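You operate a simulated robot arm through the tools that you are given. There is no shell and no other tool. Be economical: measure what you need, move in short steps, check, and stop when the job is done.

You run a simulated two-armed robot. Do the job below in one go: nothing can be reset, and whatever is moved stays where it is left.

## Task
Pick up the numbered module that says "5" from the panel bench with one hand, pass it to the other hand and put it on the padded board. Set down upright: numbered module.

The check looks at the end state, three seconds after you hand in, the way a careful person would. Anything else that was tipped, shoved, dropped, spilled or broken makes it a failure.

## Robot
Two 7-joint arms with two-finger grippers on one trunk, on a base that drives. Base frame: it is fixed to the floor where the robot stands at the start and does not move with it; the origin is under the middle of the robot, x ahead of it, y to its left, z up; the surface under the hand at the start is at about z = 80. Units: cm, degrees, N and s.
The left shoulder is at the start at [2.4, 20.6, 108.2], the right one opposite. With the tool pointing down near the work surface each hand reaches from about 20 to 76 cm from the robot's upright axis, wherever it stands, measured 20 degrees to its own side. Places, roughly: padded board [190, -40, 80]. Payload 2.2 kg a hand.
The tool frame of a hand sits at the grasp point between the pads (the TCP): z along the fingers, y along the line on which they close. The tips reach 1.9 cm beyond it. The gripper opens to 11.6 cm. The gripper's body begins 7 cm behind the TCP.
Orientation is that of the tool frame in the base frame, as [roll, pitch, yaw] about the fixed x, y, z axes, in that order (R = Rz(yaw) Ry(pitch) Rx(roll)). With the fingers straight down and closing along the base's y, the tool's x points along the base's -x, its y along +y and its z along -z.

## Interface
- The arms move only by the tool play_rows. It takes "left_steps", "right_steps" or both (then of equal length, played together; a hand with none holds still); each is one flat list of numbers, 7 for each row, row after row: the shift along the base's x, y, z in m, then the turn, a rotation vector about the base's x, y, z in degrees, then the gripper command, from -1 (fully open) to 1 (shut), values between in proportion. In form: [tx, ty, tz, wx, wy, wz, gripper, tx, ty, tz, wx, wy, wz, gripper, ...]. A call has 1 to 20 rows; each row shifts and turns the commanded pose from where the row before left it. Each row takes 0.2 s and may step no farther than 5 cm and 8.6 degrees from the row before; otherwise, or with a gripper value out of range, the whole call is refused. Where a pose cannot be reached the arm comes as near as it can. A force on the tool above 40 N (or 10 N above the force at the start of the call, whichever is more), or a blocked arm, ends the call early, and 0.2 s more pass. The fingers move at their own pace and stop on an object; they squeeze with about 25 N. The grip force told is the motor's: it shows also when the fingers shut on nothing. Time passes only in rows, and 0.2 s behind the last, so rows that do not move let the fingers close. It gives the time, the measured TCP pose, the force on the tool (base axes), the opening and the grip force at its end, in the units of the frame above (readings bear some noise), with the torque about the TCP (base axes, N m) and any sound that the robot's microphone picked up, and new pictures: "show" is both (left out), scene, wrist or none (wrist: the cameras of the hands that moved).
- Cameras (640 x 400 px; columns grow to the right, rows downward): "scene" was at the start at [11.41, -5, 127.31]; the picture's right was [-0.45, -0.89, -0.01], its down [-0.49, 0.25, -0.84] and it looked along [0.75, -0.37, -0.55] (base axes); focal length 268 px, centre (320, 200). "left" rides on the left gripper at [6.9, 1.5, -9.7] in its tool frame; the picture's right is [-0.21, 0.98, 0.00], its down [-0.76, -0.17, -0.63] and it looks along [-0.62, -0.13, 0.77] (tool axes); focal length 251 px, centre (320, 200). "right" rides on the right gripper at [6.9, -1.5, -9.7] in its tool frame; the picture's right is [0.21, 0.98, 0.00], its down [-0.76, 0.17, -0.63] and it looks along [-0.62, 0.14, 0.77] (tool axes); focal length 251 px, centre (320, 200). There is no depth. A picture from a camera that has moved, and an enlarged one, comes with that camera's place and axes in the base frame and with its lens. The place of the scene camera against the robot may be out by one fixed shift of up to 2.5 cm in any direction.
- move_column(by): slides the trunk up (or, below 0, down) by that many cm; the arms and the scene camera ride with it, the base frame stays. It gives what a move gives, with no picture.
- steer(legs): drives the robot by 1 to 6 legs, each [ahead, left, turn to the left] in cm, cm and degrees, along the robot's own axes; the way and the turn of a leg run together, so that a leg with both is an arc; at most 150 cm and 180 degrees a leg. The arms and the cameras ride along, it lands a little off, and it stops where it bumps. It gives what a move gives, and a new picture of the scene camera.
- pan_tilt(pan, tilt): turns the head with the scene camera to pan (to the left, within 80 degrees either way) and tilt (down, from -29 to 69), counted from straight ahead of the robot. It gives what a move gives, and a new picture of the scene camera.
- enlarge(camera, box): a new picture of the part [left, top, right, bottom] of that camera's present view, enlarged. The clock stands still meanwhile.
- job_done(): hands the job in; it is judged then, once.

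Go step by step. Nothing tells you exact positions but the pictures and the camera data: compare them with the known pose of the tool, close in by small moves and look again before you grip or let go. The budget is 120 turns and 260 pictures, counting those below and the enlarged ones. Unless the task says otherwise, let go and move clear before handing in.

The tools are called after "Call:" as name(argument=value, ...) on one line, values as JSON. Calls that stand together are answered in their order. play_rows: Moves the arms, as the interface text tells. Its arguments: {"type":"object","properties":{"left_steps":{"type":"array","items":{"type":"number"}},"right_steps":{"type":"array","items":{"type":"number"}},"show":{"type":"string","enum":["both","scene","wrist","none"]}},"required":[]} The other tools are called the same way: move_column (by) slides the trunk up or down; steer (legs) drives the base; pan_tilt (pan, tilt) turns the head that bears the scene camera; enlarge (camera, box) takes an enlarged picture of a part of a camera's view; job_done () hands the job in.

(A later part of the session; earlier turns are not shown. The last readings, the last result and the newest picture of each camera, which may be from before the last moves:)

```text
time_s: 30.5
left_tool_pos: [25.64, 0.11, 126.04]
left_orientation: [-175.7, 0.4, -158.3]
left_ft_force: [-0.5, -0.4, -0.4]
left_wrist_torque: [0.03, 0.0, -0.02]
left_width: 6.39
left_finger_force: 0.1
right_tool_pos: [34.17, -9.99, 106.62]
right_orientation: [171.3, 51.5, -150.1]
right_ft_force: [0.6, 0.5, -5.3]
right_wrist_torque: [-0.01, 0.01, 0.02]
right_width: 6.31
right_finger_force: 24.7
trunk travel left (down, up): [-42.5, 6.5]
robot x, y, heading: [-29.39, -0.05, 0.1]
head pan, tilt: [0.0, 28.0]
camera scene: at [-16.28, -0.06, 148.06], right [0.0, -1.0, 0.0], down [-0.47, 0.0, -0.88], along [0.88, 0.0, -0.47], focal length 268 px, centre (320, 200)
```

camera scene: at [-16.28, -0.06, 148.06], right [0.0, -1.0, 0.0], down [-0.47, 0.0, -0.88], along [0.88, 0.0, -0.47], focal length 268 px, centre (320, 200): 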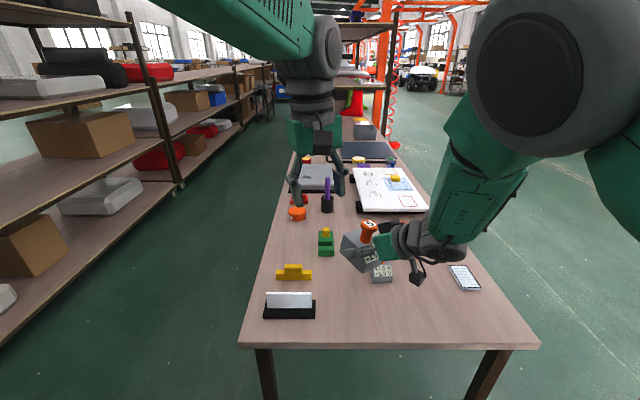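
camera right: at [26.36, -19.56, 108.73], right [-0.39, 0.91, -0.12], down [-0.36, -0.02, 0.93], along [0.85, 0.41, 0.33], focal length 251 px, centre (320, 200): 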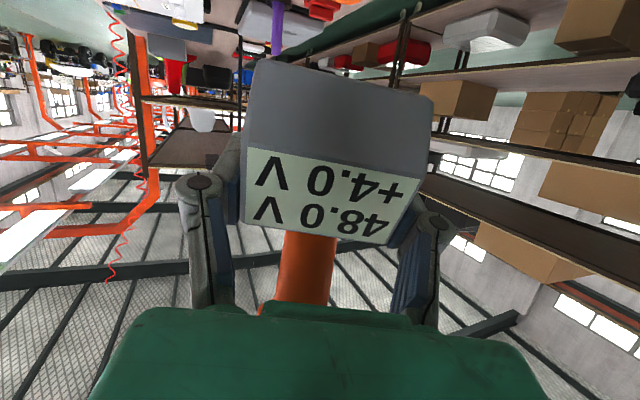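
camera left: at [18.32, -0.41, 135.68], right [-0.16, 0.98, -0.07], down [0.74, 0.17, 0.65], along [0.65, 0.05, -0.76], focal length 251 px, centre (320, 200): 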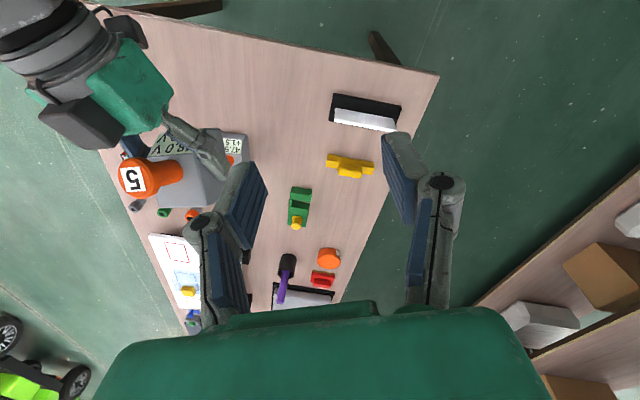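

The right hand is steady at (34.2, -10, 106.6) with the module only about 9° off upright. The knob grip point is about (34.1, -11, 112.3). I'm moving the left hand above it, yaw back to 180.

Call:
play_rows(left_steps=[0.017, -0.022, -0.008, 0.8, 0.3, -4.4, -0.1, 0.017, -0.022, -0.008, 0.8, 0.3, -4.4, -0.1, 0.017, -0.022, -0.008, 0.8, 0.3, -4.4, -0.1, 0.017, -0.022, -0.008, 0.8, 0.3, -4.4, -0.1, 0.017, -0.022, -0.008, 0.8, 0.3, -4.4, -0.1, 0, 0, 0, 0, 0, 0, -0.1])

```text
time_s: 31.9
left_tool_pos: [31.57, -7.14, 122.58]
left_orientation: [-179.0, 0.0, -176.1]
left_ft_force: [-1.1, -0.2, -0.7]
left_wrist_torque: [0.0, -0.03, 0.03]
left_width: 6.39
left_finger_force: 0.1
left hand out of reach, approached as far as the arm can: row 4, 5
right_tool_pos: [34.18, -9.82, 106.48]
right_orientation: [171.1, 51.3, -150.1]
right_ft_force: [0.1, 1.3, -5.4]
right_wrist_torque: [0.0, 0.03, -0.03]
right_width: 6.29
right_finger_force: 24.7
trunk travel left (down, up): [-42.5, 6.5]
robot x, y, heading: [-28.82, -0.22, 0.2]
head pan, tilt: [0.0, 28.0]
camera scene: at [-16.2, 0.22, 148.06], right [0.0, -1.0, 0.0], down [-0.47, 0.0, -0.88], along [0.88, 0.0, -0.47], focal length 268 px, centre (320, 200)
camera left: at [24.66, -6.11, 132.26], right [0.15, 0.99, -0.02], down [0.77, -0.1, 0.63], along [0.63, -0.1, -0.77], focal length 251 px, centre (320, 200)
```

scene: 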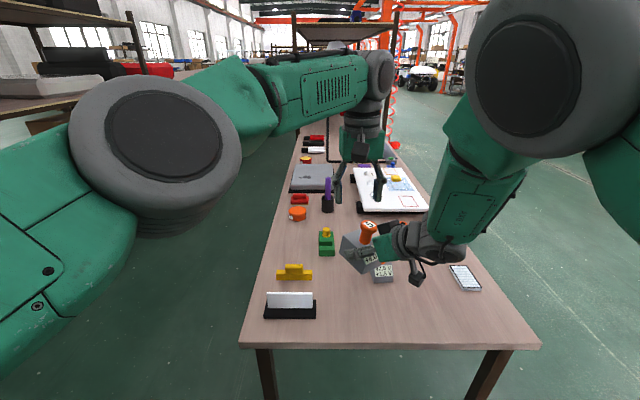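
left: 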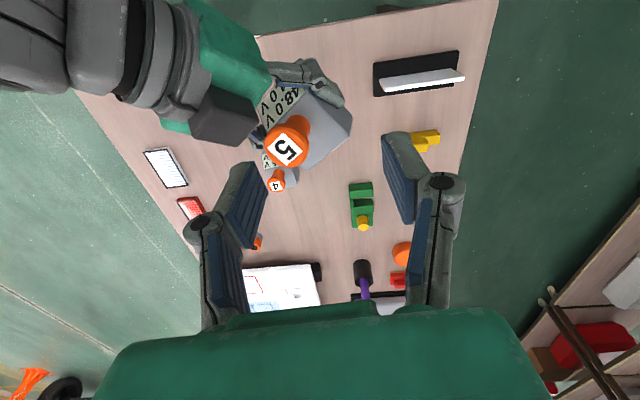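

The left arm stops about 4 cm short. I'll bring the module to it, moving it left, slightly nearer and lower.

Call:
play_rows(right_steps=[-0.008, 0.012, -0.015, 0, 0, 0, 1, -0.008, 0.012, -0.015, 0, 0, 0, 1, -0.008, 0.012, -0.015, 0, 0, 0, 1, -0.006, 0.009, -0.01, 0, 0, 0, 1, 0, 0, 0, 0, 0, 0, 1], show="none")

Call:
enlarge(camera="left", box=[0, 0, 640, 400])

Call:
enlarge(camera="scene", box=[260, 100, 460, 300])

```text
time_s: 33.1
left_tool_pos: [31.38, -7.48, 122.47]
left_orientation: [-179.2, 0.0, -176.0]
left_ft_force: [0.4, 0.3, -0.4]
left_wrist_torque: [-0.03, 0.01, -0.02]
left_width: 6.35
left_finger_force: 0.1
right_tool_pos: [31.23, -5.44, 101.23]
right_orientation: [171.7, 51.5, -149.5]
right_ft_force: [-0.4, 0.0, -4.8]
right_wrist_torque: [-0.02, 0.01, -0.02]
right_width: 6.29
right_finger_force: 25.2
trunk travel left (down, up): [-42.5, 6.5]
robot x, y, heading: [-29.15, -0.16, 0.2]
head pan, tilt: [0.0, 28.0]
```

```text
1.00 times, centred on (320, 200) of left (not enlarged: the box is as wide or as high as the picture)
camera zoom: at [24.62, -6.42, 132.25], right [0.15, 0.99, -0.01], down [0.77, -0.1, 0.64], along [0.63, -0.1, -0.77], focal length 251 px, centre (320, 200)
```

zoom: 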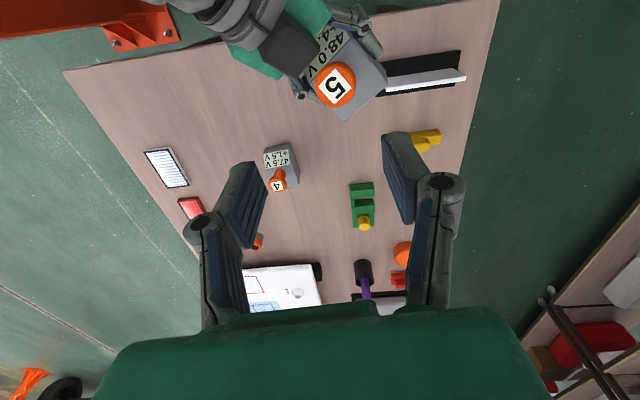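

```text
2.00 times, centred on (360, 200) of scene
camera zoom: at [-16.21, -0.02, 148.06], right [0.0, -1.0, 0.0], down [-0.47, 0.0, -0.88], along [0.88, 0.0, -0.47], focal length 537 px, centre (240, 200)
```

zoom: 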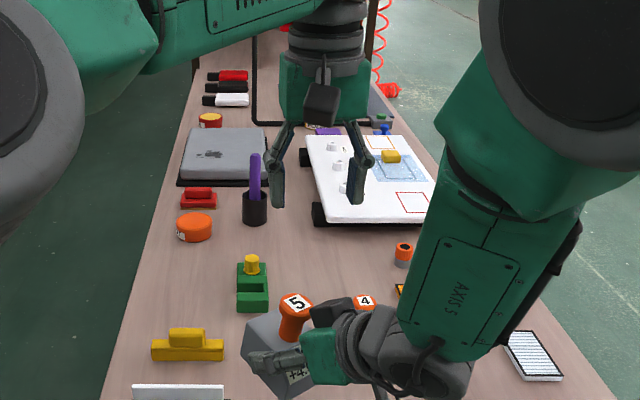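

The knob top is at about (31.1, -6.4, 107.8), right below the left hand. Descending most of the way, then checking.

Call:
play_rows(left_steps=[-0.001, 0.003, -0.03, 0, 0, -1.5, -0.1, -0.001, 0.004, -0.03, 0, 0, -1.5, -0.1, -0.001, 0.004, -0.03, 0, 0, -1, -0.1, 0, 0, 0, 0, 0, 0, -0.1])

```text
time_s: 34.1
left_tool_pos: [31.38, -6.25, 113.62]
left_orientation: [-179.2, 0.0, 179.9]
left_ft_force: [-0.8, 0.3, 0.0]
left_wrist_torque: [0.07, -0.03, -0.03]
left_width: 6.37
left_finger_force: 0.0
right_tool_pos: [31.2, -5.49, 100.99]
right_orientation: [171.7, 51.3, -149.6]
right_ft_force: [-0.5, -0.1, -6.1]
right_wrist_torque: [-0.02, 0.01, 0.03]
right_width: 6.27
right_finger_force: 25.0
trunk travel left (down, up): [-42.5, 6.5]
robot x, y, heading: [-29.22, -0.28, 0.0]
head pan, tilt: [0.0, 28.0]
camera scene: at [-16.21, -0.06, 148.06], right [0.0, -1.0, 0.0], down [-0.47, 0.0, -0.88], along [0.88, 0.0, -0.47], focal length 268 px, centre (320, 200)
camera left: at [24.45, -4.62, 123.27], right [0.22, 0.98, -0.01], down [0.76, -0.16, 0.64], along [0.62, -0.15, -0.77], focal length 251 px, centre (320, 200)
```

scene: 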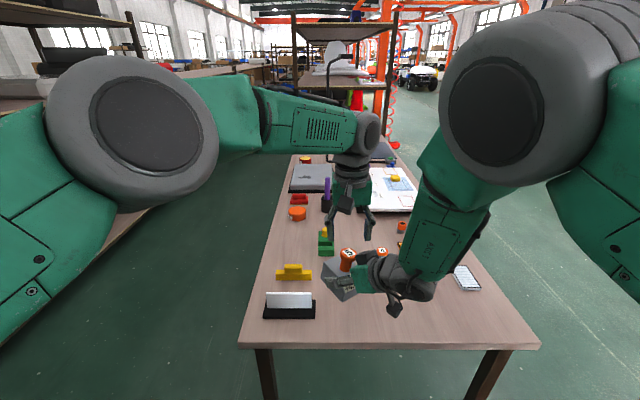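
left: 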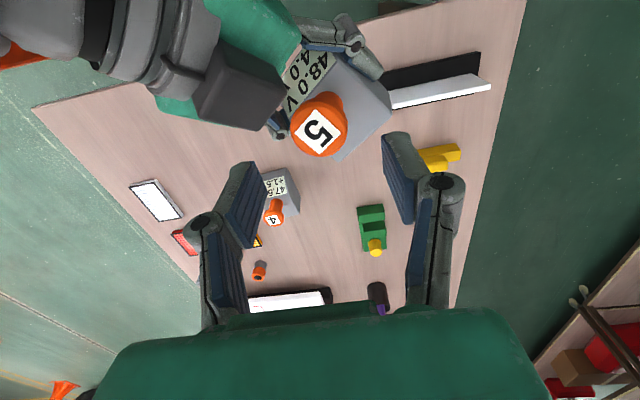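

The knob lines up with the left TCP, but a block on the right gripper is close to where one left finger would go. I'll yaw the left hand 30° and narrow its opening before descending.

Call:
play_rows(left_steps=[-0.001, 0, 0.01, 0, 0, 7.5, 0.03, -0.001, 0, 0, 0, 0, 7.5, 0.03, -0.001, 0, 0, 0, 0, 7.5, 0.03, 0, 0, 0, 0, 0, 7.5, 0.03, 0, 0, 0, 0, 0, 0, 0.03])

Call:
enlarge(camera="scene", box=[290, 170, 450, 330])

```text
time_s: 35.3
left_tool_pos: [31.19, -5.95, 114.67]
left_orientation: [-179.1, -0.1, -149.5]
left_ft_force: [-0.4, -0.5, -0.2]
left_wrist_torque: [0.01, -0.02, 0.0]
left_width: 5.64
left_finger_force: 0.1
right_tool_pos: [31.05, -5.45, 101.07]
right_orientation: [171.5, 51.4, -149.6]
right_ft_force: [-0.3, 1.1, -4.5]
right_wrist_torque: [0.03, 0.04, 0.04]
right_width: 6.29
right_finger_force: 24.8
trunk travel left (down, up): [-42.5, 6.5]
robot x, y, heading: [-29.0, -0.13, 0.1]
head pan, tilt: [0.0, 28.0]
camera scene: at [-16.21, -0.1, 148.06], right [0.0, -1.0, 0.0], down [-0.47, 0.0, -0.88], along [0.88, 0.0, -0.47], focal length 268 px, centre (320, 200)
camera left: at [24.44, -8.03, 124.29], right [-0.31, 0.95, -0.02], down [0.73, 0.25, 0.63], along [0.61, 0.18, -0.77], focal length 251 px, centre (320, 200)
```

scene: 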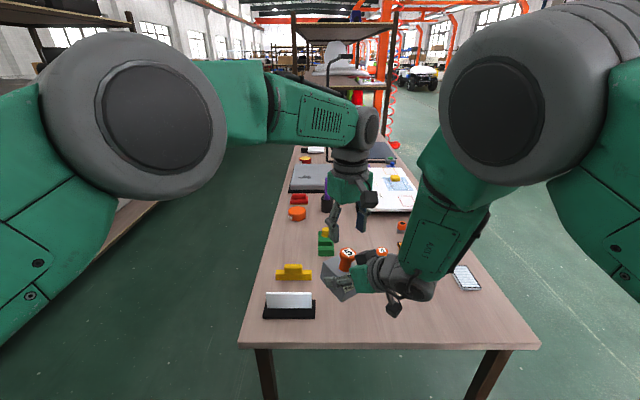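
left: 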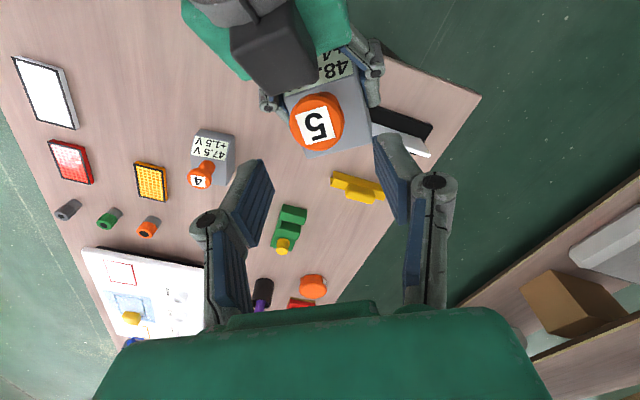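

```text
2.50 times, centred on (370, 250) of scene
camera zoom: at [-16.21, -0.1, 148.06], right [0.0, -1.0, 0.0], down [-0.47, 0.0, -0.88], along [0.88, 0.0, -0.47], focal length 671 px, centre (195, 75)
```

zoom: 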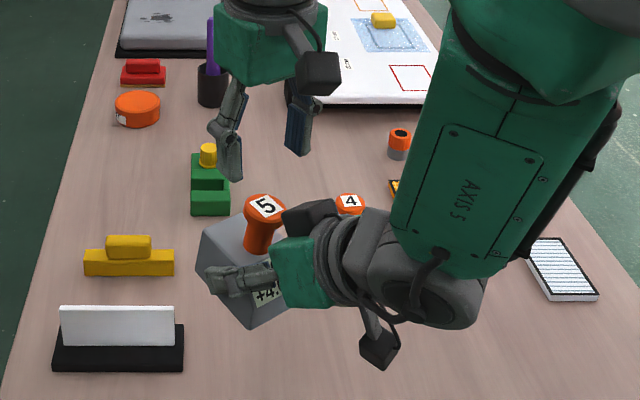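

There is over a centimetre of gap to that block. I'll add 8° more yaw and descend in two stages.

Call:
play_rows(left_steps=[0, -0.001, 0, 0, 0, 8, 0.03, 0, -0.001, -0.025, 0, 0, 0, 0.03, 0, -0.001, -0.02, 0, 0, 0, 0.03, 0, 0, 0, 0, 0, 0, 0.03])

Call:
enlarge(camera="scene", box=[290, 170, 450, 330])

```text
time_s: 36.3
left_tool_pos: [30.87, -6.62, 109.76]
left_orientation: [-179.2, 0.0, -142.1]
left_ft_force: [0.1, -0.1, -0.2]
left_wrist_torque: [0.0, -0.01, 0.0]
left_width: 5.61
left_finger_force: 0.1
right_tool_pos: [31.16, -5.54, 101.03]
right_orientation: [171.6, 51.4, -149.6]
right_ft_force: [0.4, -0.1, -5.0]
right_wrist_torque: [-0.03, 0.05, 0.02]
right_width: 6.29
right_finger_force: 24.8
trunk travel left (down, up): [-42.5, 6.5]
robot x, y, heading: [-28.81, -0.25, 0.5]
head pan, tilt: [0.0, 28.0]
camera scene: at [-16.26, -0.09, 148.07], right [0.0, -1.0, 0.0], down [-0.47, 0.0, -0.88], along [0.88, 0.0, -0.47], focal length 268 px, centre (320, 200)
camera left: at [24.42, -9.74, 119.54], right [-0.43, 0.9, -0.01], down [0.69, 0.34, 0.64], along [0.58, 0.27, -0.77], focal length 251 px, centre (320, 200)
```

scene: 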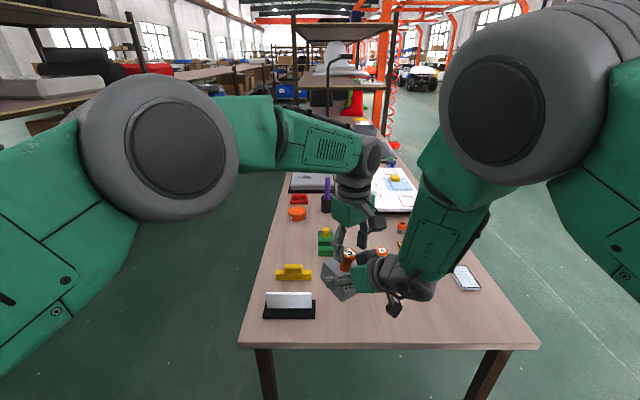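
left: 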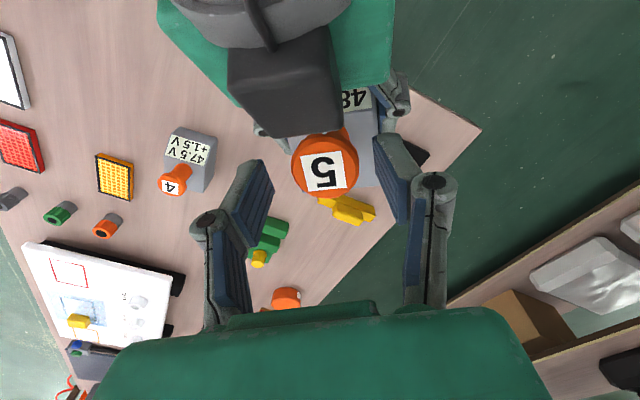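

```text
2.50 times, centred on (370, 250) of scene
camera zoom: at [-16.26, -0.09, 148.07], right [0.0, -1.0, 0.0], down [-0.47, 0.0, -0.88], along [0.88, 0.0, -0.47], focal length 671 px, centre (195, 75)
```

zoom: 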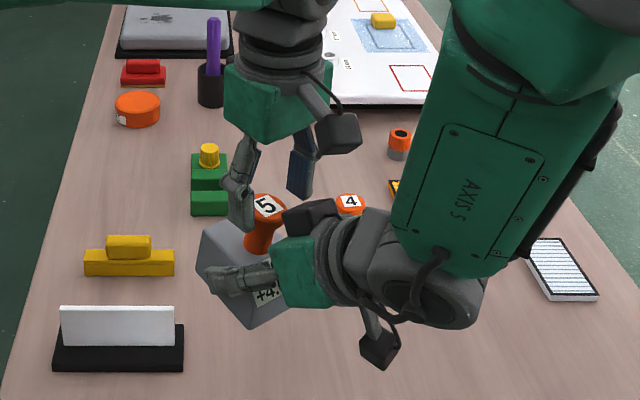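

The knob is centred laterally between the fingers and about 0.6 cm ahead of the TCP. I'll shift by that, descend the last 2.9 cm, then check.

Call:
play_rows(left_steps=[0.005, 0.004, -0.005, 0, 0, 0, 0.03, 0, 0, -0.012, 0, 0, 0, 0.03, 0, 0, -0.012, 0, 0, 0, 0.03, 0, 0, 0, 0, 0, 0, 0.03])

Call:
enlarge(camera="scene", box=[300, 190, 420, 310])

```text
time_s: 37.3
left_tool_pos: [31.61, -6.3, 106.98]
left_orientation: [-179.1, 0.2, -142.1]
left_ft_force: [0.5, 0.3, 0.8]
left_wrist_torque: [0.01, 0.01, 0.0]
left_width: 5.64
left_finger_force: 0.1
right_tool_pos: [31.13, -5.6, 101.12]
right_orientation: [171.6, 51.4, -149.5]
right_ft_force: [-0.7, -0.4, -5.4]
right_wrist_torque: [-0.03, 0.02, -0.04]
right_width: 6.28
right_finger_force: 26.1
trunk travel left (down, up): [-42.5, 6.5]
robot x, y, heading: [-28.91, 0.32, -0.1]
head pan, tilt: [0.0, 28.0]
camera scene: at [-16.22, -0.08, 148.06], right [0.0, -1.0, 0.0], down [-0.47, 0.0, -0.88], along [0.88, 0.0, -0.47], focal length 268 px, centre (320, 200)
camera left: at [25.05, -9.29, 116.7], right [-0.43, 0.9, -0.01], down [0.69, 0.34, 0.64], along [0.58, 0.27, -0.77], focal length 251 px, centre (320, 200)
```

scene: 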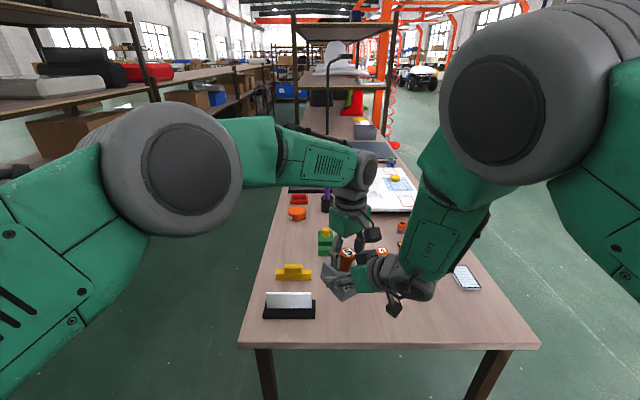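
left: 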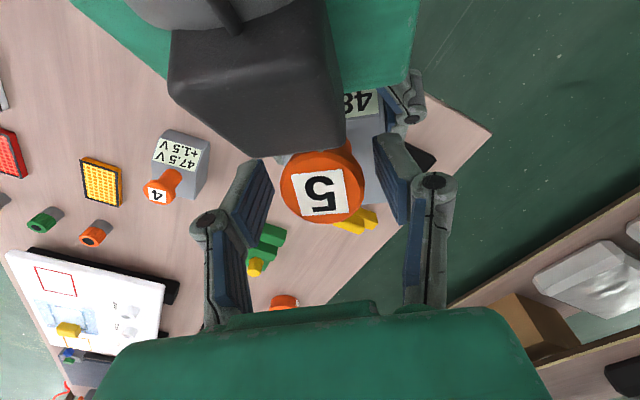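

```text
3.33 times, centred on (360, 250) of scene
camera zoom: at [-16.22, -0.08, 148.06], right [0.0, -1.0, 0.0], down [-0.47, 0.0, -0.88], along [0.88, 0.0, -0.47], focal length 894 px, centre (187, 33)
```

zoom: 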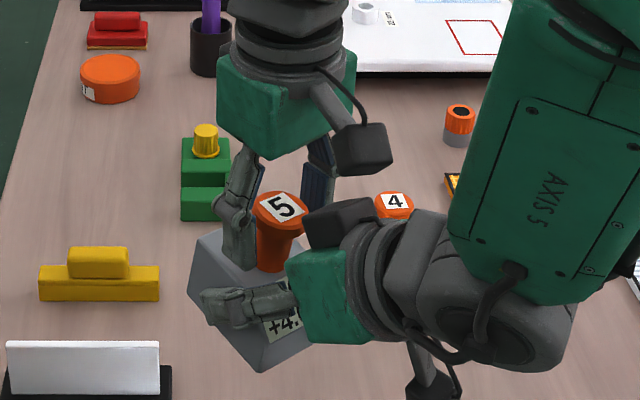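

The left fingers straddle the knob and it is centred. Closing the left hand.

Call:
play_rows(left_steps=[0, 0, 0, 0, 0, 0, 0.3, 0, 0, 0, 0, 0, 0, 1, 0, 0, 0, 0, 0, 0, 1, 0, 0, 0, 0, 0, 0, 1])

Call:
enlarge(camera="scene", box=[300, 190, 420, 310])

```text
time_s: 38.3
left_tool_pos: [31.45, -6.08, 107.02]
left_orientation: [-179.2, 0.0, -142.1]
left_ft_force: [-13.8, 11.0, 7.8]
left_wrist_torque: [0.21, 0.22, 0.1]
left_width: 3.25
left_finger_force: 25.5
right_tool_pos: [31.27, -5.61, 101.22]
right_orientation: [171.5, 51.3, -149.7]
right_ft_force: [14.7, -10.8, -12.8]
right_wrist_torque: [0.42, 0.6, -0.07]
right_width: 6.3
right_finger_force: 25.1
trunk travel left (down, up): [-42.5, 6.5]
robot x, y, heading: [-29.39, 0.07, -0.0]
head pan, tilt: [0.0, 28.0]
camera scene: at [-16.2, -0.09, 148.06], right [0.0, -1.0, 0.0], down [-0.47, 0.0, -0.88], along [0.88, 0.0, -0.47], focal length 268 px, centre (320, 200)
camera left: at [25.06, -9.25, 116.7], right [-0.43, 0.9, -0.01], down [0.69, 0.34, 0.64], along [0.58, 0.27, -0.77], focal length 251 px, centre (320, 200)
```

scene: 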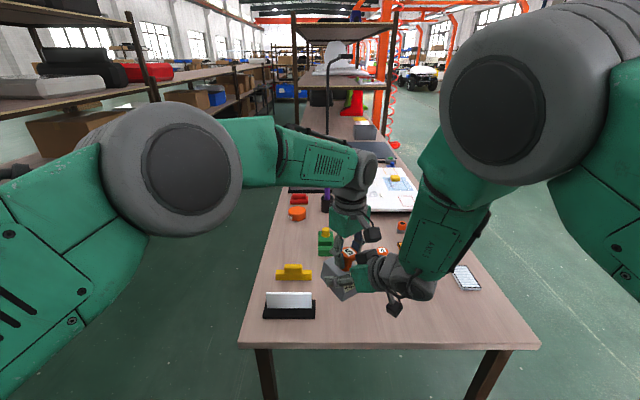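
left: 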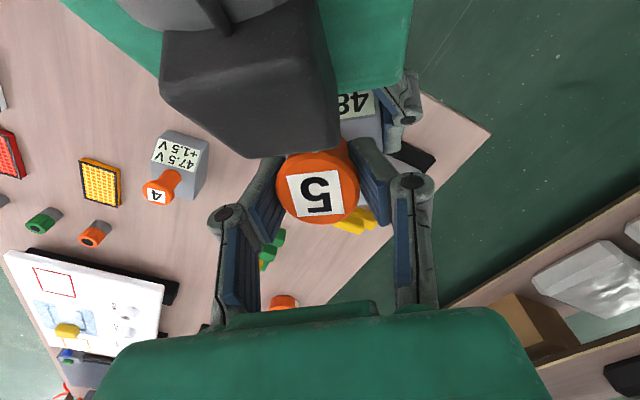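

```text
3.33 times, centred on (360, 250) of scene
camera zoom: at [-16.2, -0.09, 148.06], right [0.0, -1.0, 0.0], down [-0.47, 0.0, -0.88], along [0.88, 0.0, -0.47], focal length 894 px, centre (187, 33)
```

zoom: 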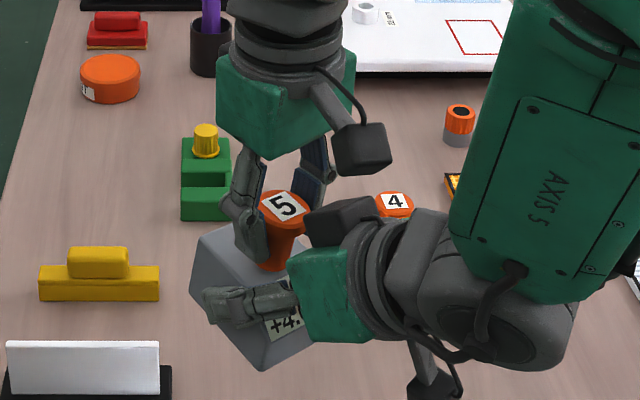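

The left hand holds the knob (3.25 cm). I'll relieve a bit of side load, then open the right hand and check that the left carries the weight.

Call:
play_rows(left_steps=[-0.001, 0.001, 0, 0, 0, 0, 1, 0, 0, 0, 0, 0, 0, 1, 0, 0, 0, 0, 0, 0, 1, 0, 0, 0, 0, 0, 0, 1, 0, 0, 0, 0, 0, 0, 1, 0, 0, 0, 0, 0, 0, 1], right_steps=[0, 0, 0, 0, 0, 0, 1, 0, 0, 0, 0, 0, 0, 0, 0, 0, 0, 0, 0, 0, -0.2, 0, 0, 0, 0, 0, 0, -0.5, 0, 0, 0, 0, 0, 0, -0.5, 0, 0, 0, 0, 0, 0, -0.5])

Call:
enlarge(camera="scene", box=[300, 190, 420, 310])

```text
time_s: 39.7
left_tool_pos: [31.34, -5.99, 107.03]
left_orientation: [-179.2, 0.1, -142.0]
left_ft_force: [-0.3, 0.4, -0.8]
left_wrist_torque: [-0.05, 0.0, -0.02]
left_width: 3.27
left_finger_force: 24.9
right_tool_pos: [31.2, -5.59, 101.1]
right_orientation: [171.5, 51.5, -149.6]
right_ft_force: [-0.5, 0.3, 0.4]
right_wrist_torque: [-0.01, 0.0, 0.02]
right_width: 8.69
right_finger_force: 0.0
trunk travel left (down, up): [-42.5, 6.5]
robot x, y, heading: [-29.44, -0.28, 0.2]
head pan, tilt: [0.0, 28.0]
camera scene: at [-16.2, -0.08, 148.06], right [0.0, -1.0, 0.0], down [-0.47, 0.0, -0.88], along [0.88, 0.0, -0.47], focal length 268 px, centre (320, 200)
camera right: at [22.68, -13.95, 101.57], right [-0.7, 0.71, -0.08], down [-0.07, 0.04, 1.0], along [0.71, 0.7, 0.02], focal length 251 px, centre (320, 200)
camera left: at [25.0, -9.13, 116.71], right [-0.43, 0.9, -0.01], down [0.69, 0.34, 0.64], along [0.58, 0.27, -0.77], focal length 251 px, centre (320, 200)
```

scene: 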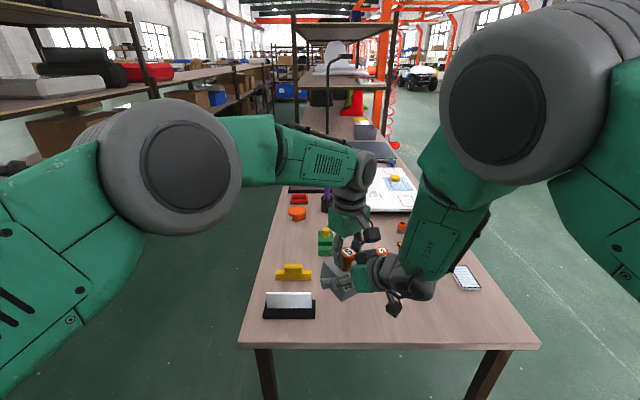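
right: 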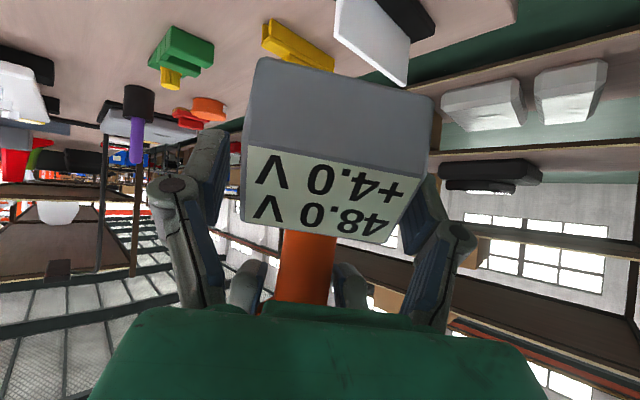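
left: 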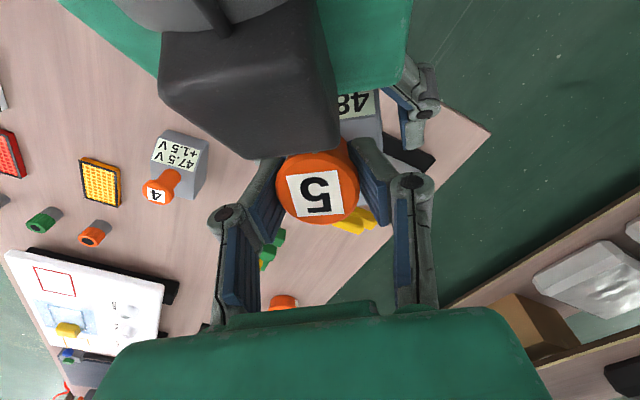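

```text
3.33 times, centred on (360, 250) of scene
camera zoom: at [-16.2, -0.08, 148.06], right [0.0, -1.0, 0.0], down [-0.47, 0.0, -0.88], along [0.88, 0.0, -0.47], focal length 894 px, centre (187, 33)
```

zoom: 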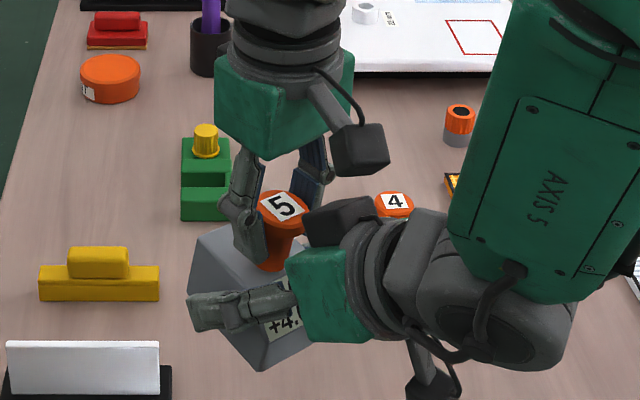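

The module stays with the left hand. I'm pulling the right hand back horizontally, away from the left camera.

Call:
play_rows(right_steps=[-0.0075, -0.0066, 0, 0, 0, 0, -0.5, -0.015, -0.013, 0, 0, 0, 0, -0.5, -0.015, -0.013, 0, 0, 0, 0, -0.5, -0.015, -0.013, 0, 0, 0, 0, -0.5, -0.015, -0.018, 0, 0, 0, 0, -0.5, 0, 0, 0, 0, 0, 0, -0.5])

```text
time_s: 41.1
left_tool_pos: [31.42, -6.04, 106.98]
left_orientation: [-179.1, 0.1, -142.0]
left_ft_force: [0.1, 0.3, 0.3]
left_wrist_torque: [-0.08, 0.01, 0.01]
left_width: 3.27
left_finger_force: 25.1
right_tool_pos: [24.33, -11.86, 101.07]
right_orientation: [171.0, 51.5, -150.2]
right_ft_force: [-0.2, 0.2, -0.3]
right_wrist_torque: [0.02, 0.02, -0.03]
right_width: 8.69
right_finger_force: 0.1
trunk travel left (down, up): [-42.5, 6.5]
robot x, y, heading: [-29.26, -0.12, 0.1]
head pan, tilt: [0.0, 28.0]
camera scene: at [-16.21, -0.14, 148.06], right [0.0, -1.0, 0.0], down [-0.47, 0.0, -0.88], along [0.88, 0.0, -0.47], focal length 268 px, centre (320, 200)
camera right: at [15.84, -20.2, 101.4], right [-0.7, 0.71, -0.07], down [-0.07, 0.04, 1.0], along [0.71, 0.7, 0.02], focal length 251 px, centre (320, 200)
```

scene: 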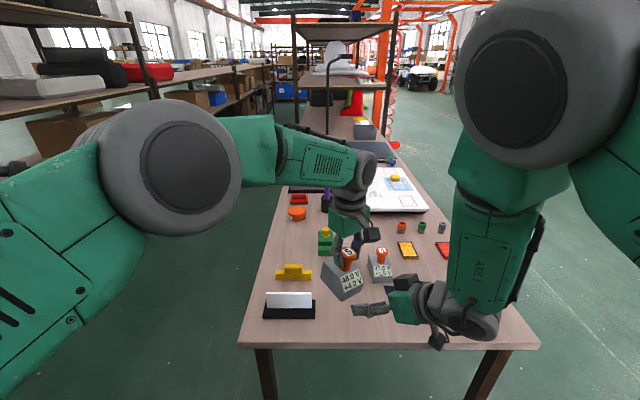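
right: 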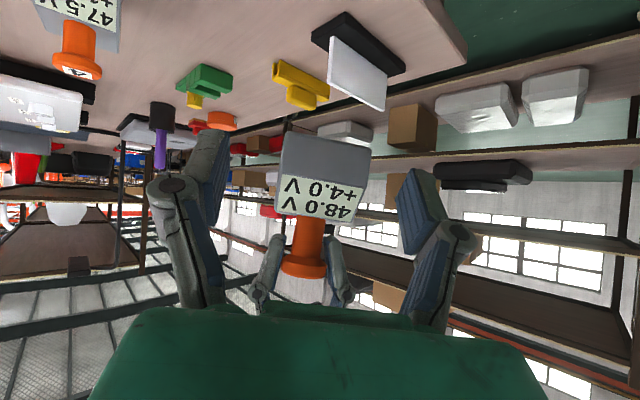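

Handover is done: the left hand holds the module. I'll bring the right hand away to its side, pointing down.

Call:
play_rows(right_steps=[-0.012, -0.034, 0.01, -4.9, 5.6, 0, -0.5, -0.012, -0.034, 0.01, -4.9, 5.6, 0, -0.5, -0.012, -0.034, 0.01, -4.9, 5.6, 0, -0.5, -0.012, -0.034, 0.01, -4.9, 5.6, 0, -0.5, -0.012, -0.034, 0.01, -4.9, 5.6, 0, -0.5, -0.012, -0.034, 0.01, -4.9, 5.6, 0, -0.5, -0.012, -0.034, 0.01, -4.9, 5.6, 0, -0.5, 0, 0, 0, 0, 0, -8, -0.5, 0, 0, 0, 0, 0, -8, -0.5, 0, 0, 0, 0, 0, -8, -0.5, 0, 0, 0, 0, 0, -8, -0.5, 0, 0, 0, 0, 0, 0, -0.5], show="scene")

Call:
enlarge(camera="scene", box=[230, 0, 480, 320])

Call:
pan_tilt(pan=-70, tilt=35)

```text
time_s: 43.7
left_tool_pos: [31.5, -6.07, 107.01]
left_orientation: [-179.2, 0.2, -141.9]
left_ft_force: [0.5, -0.5, -0.9]
left_wrist_torque: [-0.04, 0.03, 0.01]
left_width: 3.25
left_finger_force: 25.2
right_tool_pos: [15.67, -34.87, 108.01]
right_orientation: [179.6, -0.5, -176.6]
right_ft_force: [0.0, -0.3, 1.0]
right_wrist_torque: [0.01, 0.02, -0.01]
right_width: 8.71
right_finger_force: 0.1
trunk travel left (down, up): [-42.5, 6.5]
robot x, y, heading: [-28.79, -0.01, 0.2]
head pan, tilt: [0.0, 28.0]
camera scene: at [-16.26, -0.25, 148.06], right [0.0, -1.0, 0.0], down [-0.47, 0.0, -0.88], along [0.88, 0.0, -0.47], focal length 268 px, centre (320, 200)
```

scene: 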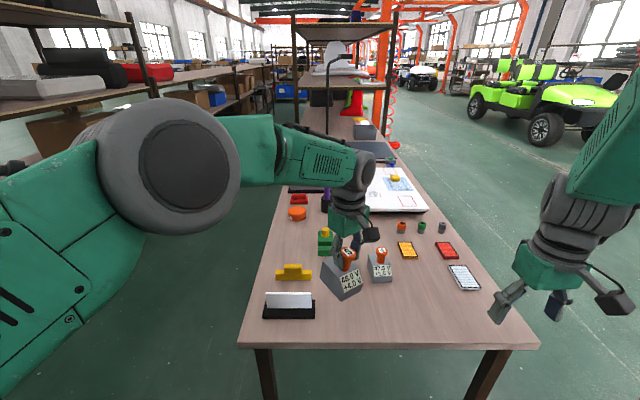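

```text
1.25 times, centred on (355, 160) of scene
camera zoom: at [-16.26, -0.25, 148.06], right [0.0, -1.0, 0.0], down [-0.47, 0.0, -0.88], along [0.88, 0.0, -0.47], focal length 335 px, centre (276, 250)
```

zoom: 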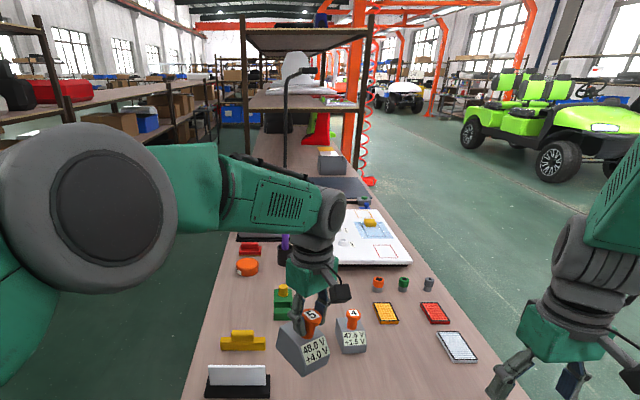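

```text
time_s: 45.1
left_tool_pos: [31.36, -6.04, 106.99]
left_orientation: [-179.3, 0.1, -142.1]
left_ft_force: [0.8, 0.7, -0.4]
left_wrist_torque: [-0.02, 0.02, 0.0]
left_width: 3.26
left_finger_force: 25.0
right_tool_pos: [15.71, -34.96, 108.14]
right_orientation: [179.6, -0.7, -176.4]
right_ft_force: [-0.3, 0.4, 1.0]
right_wrist_torque: [0.02, -0.01, -0.01]
right_width: 8.7
right_finger_force: 0.2
trunk travel left (down, up): [-42.5, 6.5]
robot x, y, heading: [-28.98, -0.15, 0.4]
head pan, tilt: [-70.0, 35.0]
camera scene: at [-22.33, -8.56, 146.98], right [-0.94, -0.35, 0.0], down [-0.2, 0.54, -0.82], along [0.28, -0.77, -0.58], focal length 268 px, centre (320, 200)
```

scene: 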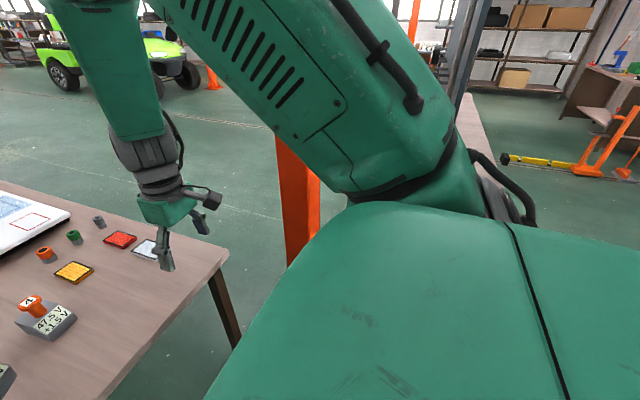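

The module hangs from the left hand. The right side aisle is closed off by the orange post's foot and a second bench, so I'm checking the padded board's surroundings to see whether it can be reached from the left aisle.

Call:
pan_tilt(pan=-5, tilt=20)

Call:
enlarge(camera="scene", box=[230, 50, 410, 230])

Call:
pan_tilt(pan=0, tilt=69)

```text
time_s: 46.5
left_tool_pos: [31.44, -6.09, 106.92]
left_orientation: [-179.2, 0.2, -142.1]
left_ft_force: [0.3, -0.3, -0.2]
left_wrist_torque: [-0.05, 0.0, -0.03]
left_width: 3.24
left_finger_force: 24.9
right_tool_pos: [15.71, -34.78, 108.09]
right_orientation: [179.6, -0.7, -176.4]
right_ft_force: [0.5, -0.6, -0.6]
right_wrist_torque: [-0.01, 0.01, 0.0]
right_width: 8.71
right_finger_force: 0.1
trunk travel left (down, up): [-42.5, 6.5]
robot x, y, heading: [-29.0, -0.43, 0.3]
head pan, tilt: [-5.0, 20.0]
camera scene: at [-16.09, -1.08, 149.35], right [-0.08, -1.0, 0.0], down [-0.35, 0.03, -0.94], along [0.93, -0.08, -0.35], focal length 268 px, centre (320, 200)
```

scene: 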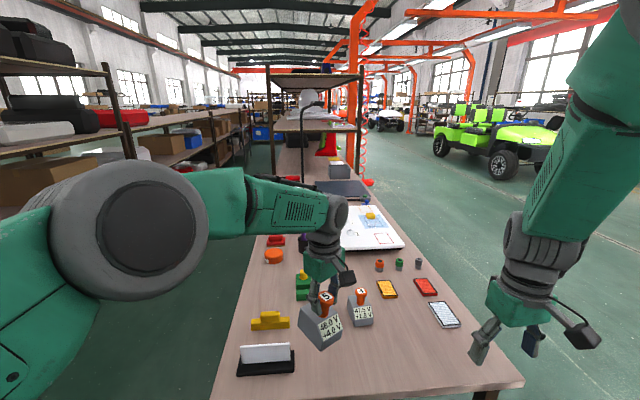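

```text
2.22 times, centred on (320, 140) of scene
camera zoom: at [-16.09, -1.08, 149.35], right [-0.08, -1.0, 0.0], down [-0.35, 0.03, -0.94], along [0.93, -0.08, -0.35], focal length 596 px, centre (320, 333)
```

zoom: 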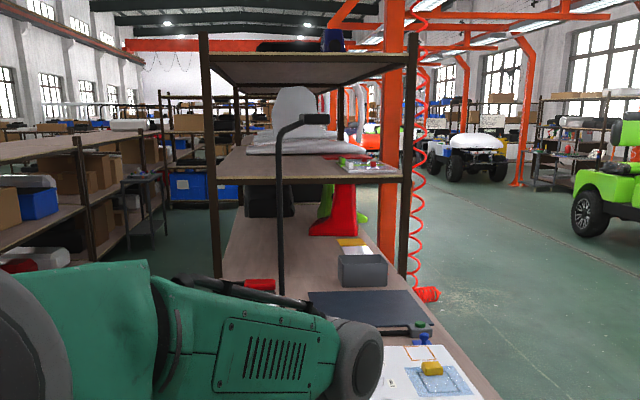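

```text
time_s: 47.6
left_tool_pos: [31.46, -6.03, 107.06]
left_orientation: [-179.2, 0.0, -142.0]
left_ft_force: [-0.7, 0.1, -0.1]
left_wrist_torque: [-0.06, -0.02, -0.01]
left_width: 3.23
left_finger_force: 24.9
right_tool_pos: [15.62, -34.92, 108.05]
right_orientation: [179.6, -0.6, -176.3]
right_ft_force: [-0.4, 0.9, 0.2]
right_wrist_torque: [0.02, -0.01, -0.01]
right_width: 8.7
right_finger_force: 0.1
trunk travel left (down, up): [-42.5, 6.5]
robot x, y, heading: [-29.06, -0.03, 0.2]
head pan, tilt: [0.0, 68.8]
camera scene: at [-19.8, -0.26, 142.62], right [0.0, -1.0, 0.0], down [-0.93, 0.0, -0.36], along [0.36, 0.0, -0.93], focal length 268 px, centre (320, 200)
```

scene: 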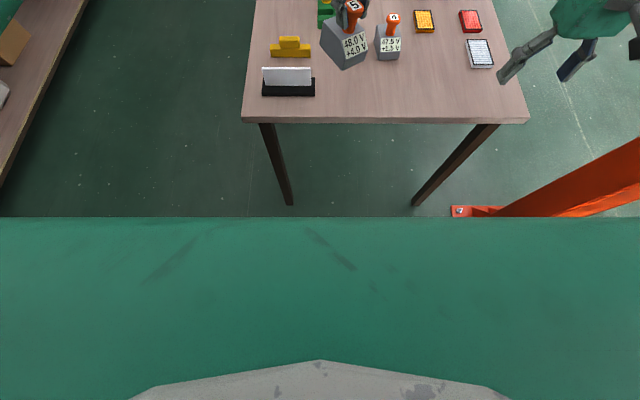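

The left aisle is open and wide, while the board itself sits toward the right side of the bench. I'll back off, shift into the left aisle and look ahead from there.

Call:
pan_tilt(pan=0, tilt=20)

Call:
steer(legs=[[-25, 0, 0], [0, 80, 0]])

```text
time_s: 48.8
left_tool_pos: [31.53, -6.12, 107.04]
left_orientation: [-179.1, 0.1, -142.0]
left_ft_force: [-0.8, -0.5, -0.2]
left_wrist_torque: [-0.04, 0.01, 0.02]
left_width: 3.25
left_finger_force: 24.9
right_tool_pos: [15.67, -34.79, 108.09]
right_orientation: [179.5, -0.6, -176.4]
right_ft_force: [-0.1, -0.4, -0.2]
right_wrist_torque: [-0.02, 0.01, -0.02]
right_width: 8.71
right_finger_force: 0.0
trunk travel left (down, up): [-42.5, 6.5]
robot x, y, heading: [-28.91, -0.18, 0.1]
head pan, tilt: [0.0, 20.0]
camera scene: at [-16.05, -0.26, 149.34], right [0.0, -1.0, 0.0], down [-0.35, 0.0, -0.94], along [0.94, 0.0, -0.35], focal length 268 px, centre (320, 200)
```

scene: 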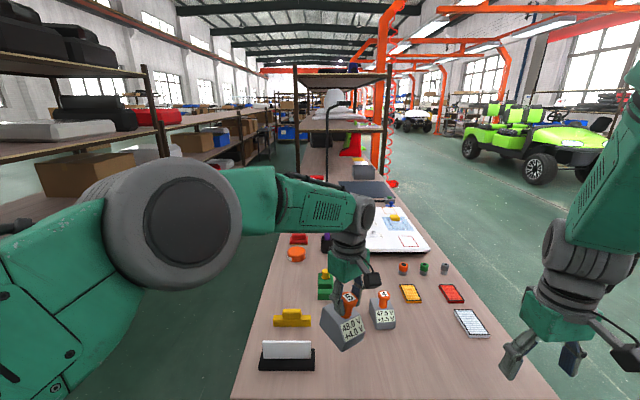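

```text
time_s: 53.5
left_tool_pos: [7.13, 56.52, 107.27]
left_orientation: [-178.6, -0.5, -134.7]
left_ft_force: [0.2, 0.1, -5.9]
left_wrist_torque: [-0.01, -0.03, 0.0]
left_width: 3.2
left_finger_force: 25.1
right_tool_pos: [-4.76, 26.2, 108.69]
right_orientation: [-179.5, -0.4, -169.0]
right_ft_force: [-0.5, -0.5, 0.1]
right_wrist_torque: [0.03, 0.01, 0.02]
right_width: 8.69
right_finger_force: 0.0
trunk travel left (down, up): [-42.5, 6.5]
robot x, y, heading: [-52.73, 53.63, 7.8]
head pan, tilt: [0.0, 20.0]
stopped in leg 2: the robot was blocked; the commanded pose is now the measured one
camera scene: at [-39.36, 55.55, 149.28], right [0.13, -0.99, 0.0], down [-0.35, -0.05, -0.94], along [0.93, 0.13, -0.35], focal length 268 px, centre (320, 200)
```

scene: 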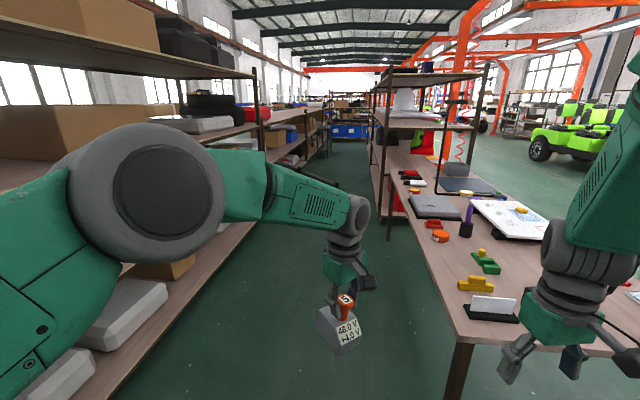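

The left elbow bumped the left shelving, so that aisle is narrower than I took it to be. I'm easing back to the right and looking at the shelf.

Call:
steer(legs=[[0, -15, 0]])

Call:
pan_tilt(pan=60, tilt=20)

Call:
pan_tilt(pan=25, tilt=25)

```text
time_s: 54.9
left_tool_pos: [8.47, 46.23, 107.54]
left_orientation: [-177.0, -1.5, -134.6]
left_ft_force: [0.7, 2.5, -4.9]
left_wrist_torque: [-0.11, 0.09, 0.02]
left_width: 3.21
left_finger_force: 24.3
right_tool_pos: [-3.48, 15.84, 109.93]
right_orientation: [-177.6, -0.4, -168.9]
right_ft_force: [0.6, 0.5, 0.6]
right_wrist_torque: [-0.06, 0.06, -0.01]
right_width: 8.7
right_finger_force: 0.1
trunk travel left (down, up): [-42.5, 6.5]
robot x, y, heading: [-50.79, 39.8, 7.6]
head pan, tilt: [0.0, 20.0]
camera scene: at [-38.49, 46.38, 149.27], right [0.14, -0.99, 0.03], down [-0.34, -0.08, -0.94], along [0.93, 0.12, -0.35], focal length 268 px, centre (320, 200)
```

scene: 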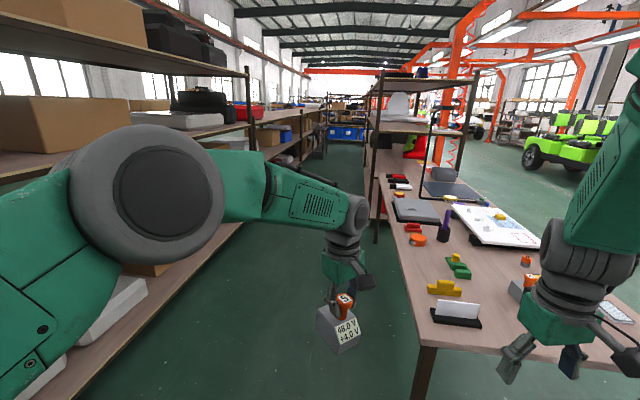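

```text
time_s: 56.2
left_tool_pos: [9.02, 38.92, 107.25]
left_orientation: [-179.7, 0.7, -134.8]
left_ft_force: [0.0, -2.1, -6.7]
left_wrist_torque: [0.03, -0.02, -0.01]
left_width: 3.22
left_finger_force: 24.9
right_tool_pos: [-2.99, 8.46, 108.08]
right_orientation: [179.0, 0.1, -169.1]
right_ft_force: [-0.3, -0.7, -0.6]
right_wrist_torque: [0.08, -0.01, 0.01]
right_width: 8.69
right_finger_force: 0.1
trunk travel left (down, up): [-42.5, 6.5]
robot x, y, heading: [-50.73, 38.6, 7.4]
head pan, tilt: [60.0, 20.0]
camera scene: at [-42.85, 44.26, 149.54], right [0.92, -0.38, -0.02], down [-0.14, -0.29, -0.95], along [0.36, 0.88, -0.32], focal length 268 px, centre (320, 200)
```

scene: 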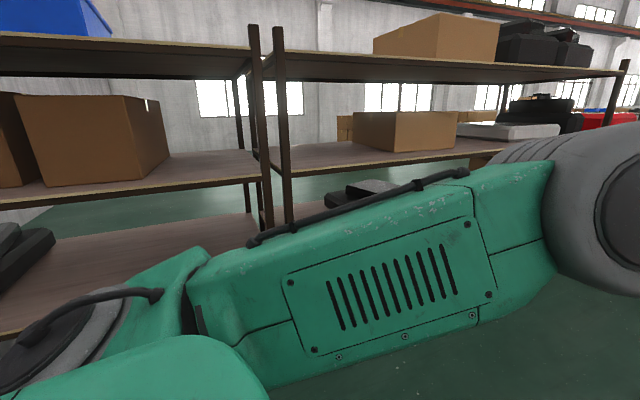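

```text
time_s: 57.2
left_tool_pos: [8.9, 39.48, 107.4]
left_orientation: [-179.6, 0.6, -134.7]
left_ft_force: [-0.8, -2.3, -7.3]
left_wrist_torque: [-0.01, -0.11, 0.01]
left_width: 3.2
left_finger_force: 25.0
right_tool_pos: [-3.13, 9.09, 108.08]
right_orientation: [179.1, 0.0, -168.9]
right_ft_force: [0.2, 0.3, -0.4]
right_wrist_torque: [-0.02, 0.07, 0.01]
right_width: 8.71
right_finger_force: 0.0
trunk travel left (down, up): [-42.5, 6.5]
robot x, y, heading: [-50.81, 39.08, 7.8]
head pan, tilt: [25.0, 25.0]
camera scene: at [-38.63, 39.81, 148.56], right [0.54, -0.84, -0.03], down [-0.36, -0.2, -0.91], along [0.76, 0.5, -0.41], focal length 268 px, centre (320, 200)
```

scene: 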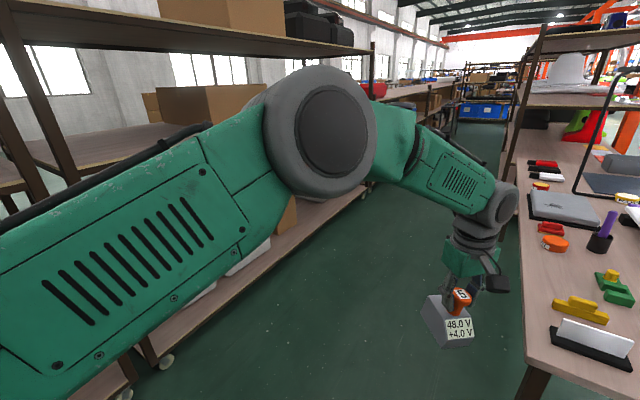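

Nothing on the shelf looks disturbed, and it's about 1 m beyond the elbow, so something low at the rear left must have stopped the base. Let me look there.

Call:
pan_tilt(pan=80, tilt=55)

Call:
pan_tilt(pan=80, tilt=15)

```text
time_s: 58.4
left_tool_pos: [7.98, 47.16, 107.91]
left_orientation: [-177.2, -1.3, -134.2]
left_ft_force: [-0.4, 4.7, -3.7]
left_wrist_torque: [-0.14, 0.05, 0.04]
left_width: 3.2
left_finger_force: 25.9
right_tool_pos: [-4.03, 16.4, 110.03]
right_orientation: [-177.6, 0.1, -168.4]
right_ft_force: [1.1, 2.0, -0.5]
right_wrist_torque: [-0.17, 0.02, 0.01]
right_width: 8.71
right_finger_force: 0.0
trunk travel left (down, up): [-42.5, 6.5]
robot x, y, heading: [-51.17, 40.76, 7.7]
head pan, tilt: [80.0, 55.0]
camera scene: at [-47.56, 51.9, 143.97], right [1.0, -0.04, 0.0], down [-0.03, -0.83, -0.55], along [0.02, 0.55, -0.83], focal length 268 px, centre (320, 200)
```

scene: 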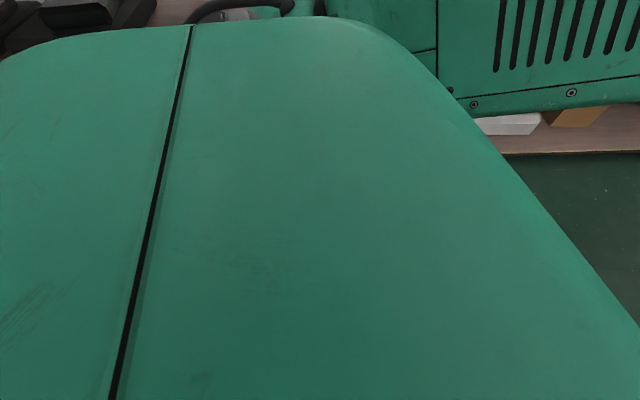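

```text
time_s: 59.5
left_tool_pos: [8.21, 45.77, 107.48]
left_orientation: [-177.6, -1.1, -134.4]
left_ft_force: [-0.2, 2.5, -5.1]
left_wrist_torque: [-0.13, 0.07, 0.01]
left_width: 3.2
left_finger_force: 24.8
right_tool_pos: [-3.68, 14.98, 109.76]
right_orientation: [-178.2, -0.1, -168.7]
right_ft_force: [0.3, -0.6, 0.2]
right_wrist_torque: [-0.04, 0.04, 0.0]
right_width: 8.69
right_finger_force: 0.1
trunk travel left (down, up): [-42.5, 6.5]
robot x, y, heading: [-50.97, 39.92, 8.0]
head pan, tilt: [80.0, 15.0]
camera scene: at [-47.23, 54.95, 149.76], right [1.0, -0.04, 0.0], down [-0.01, -0.29, -0.96], along [0.04, 0.95, -0.29], focal length 268 px, centre (320, 200)
```

scene: 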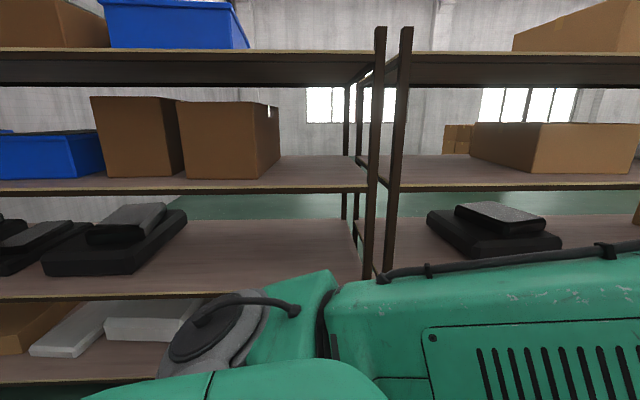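

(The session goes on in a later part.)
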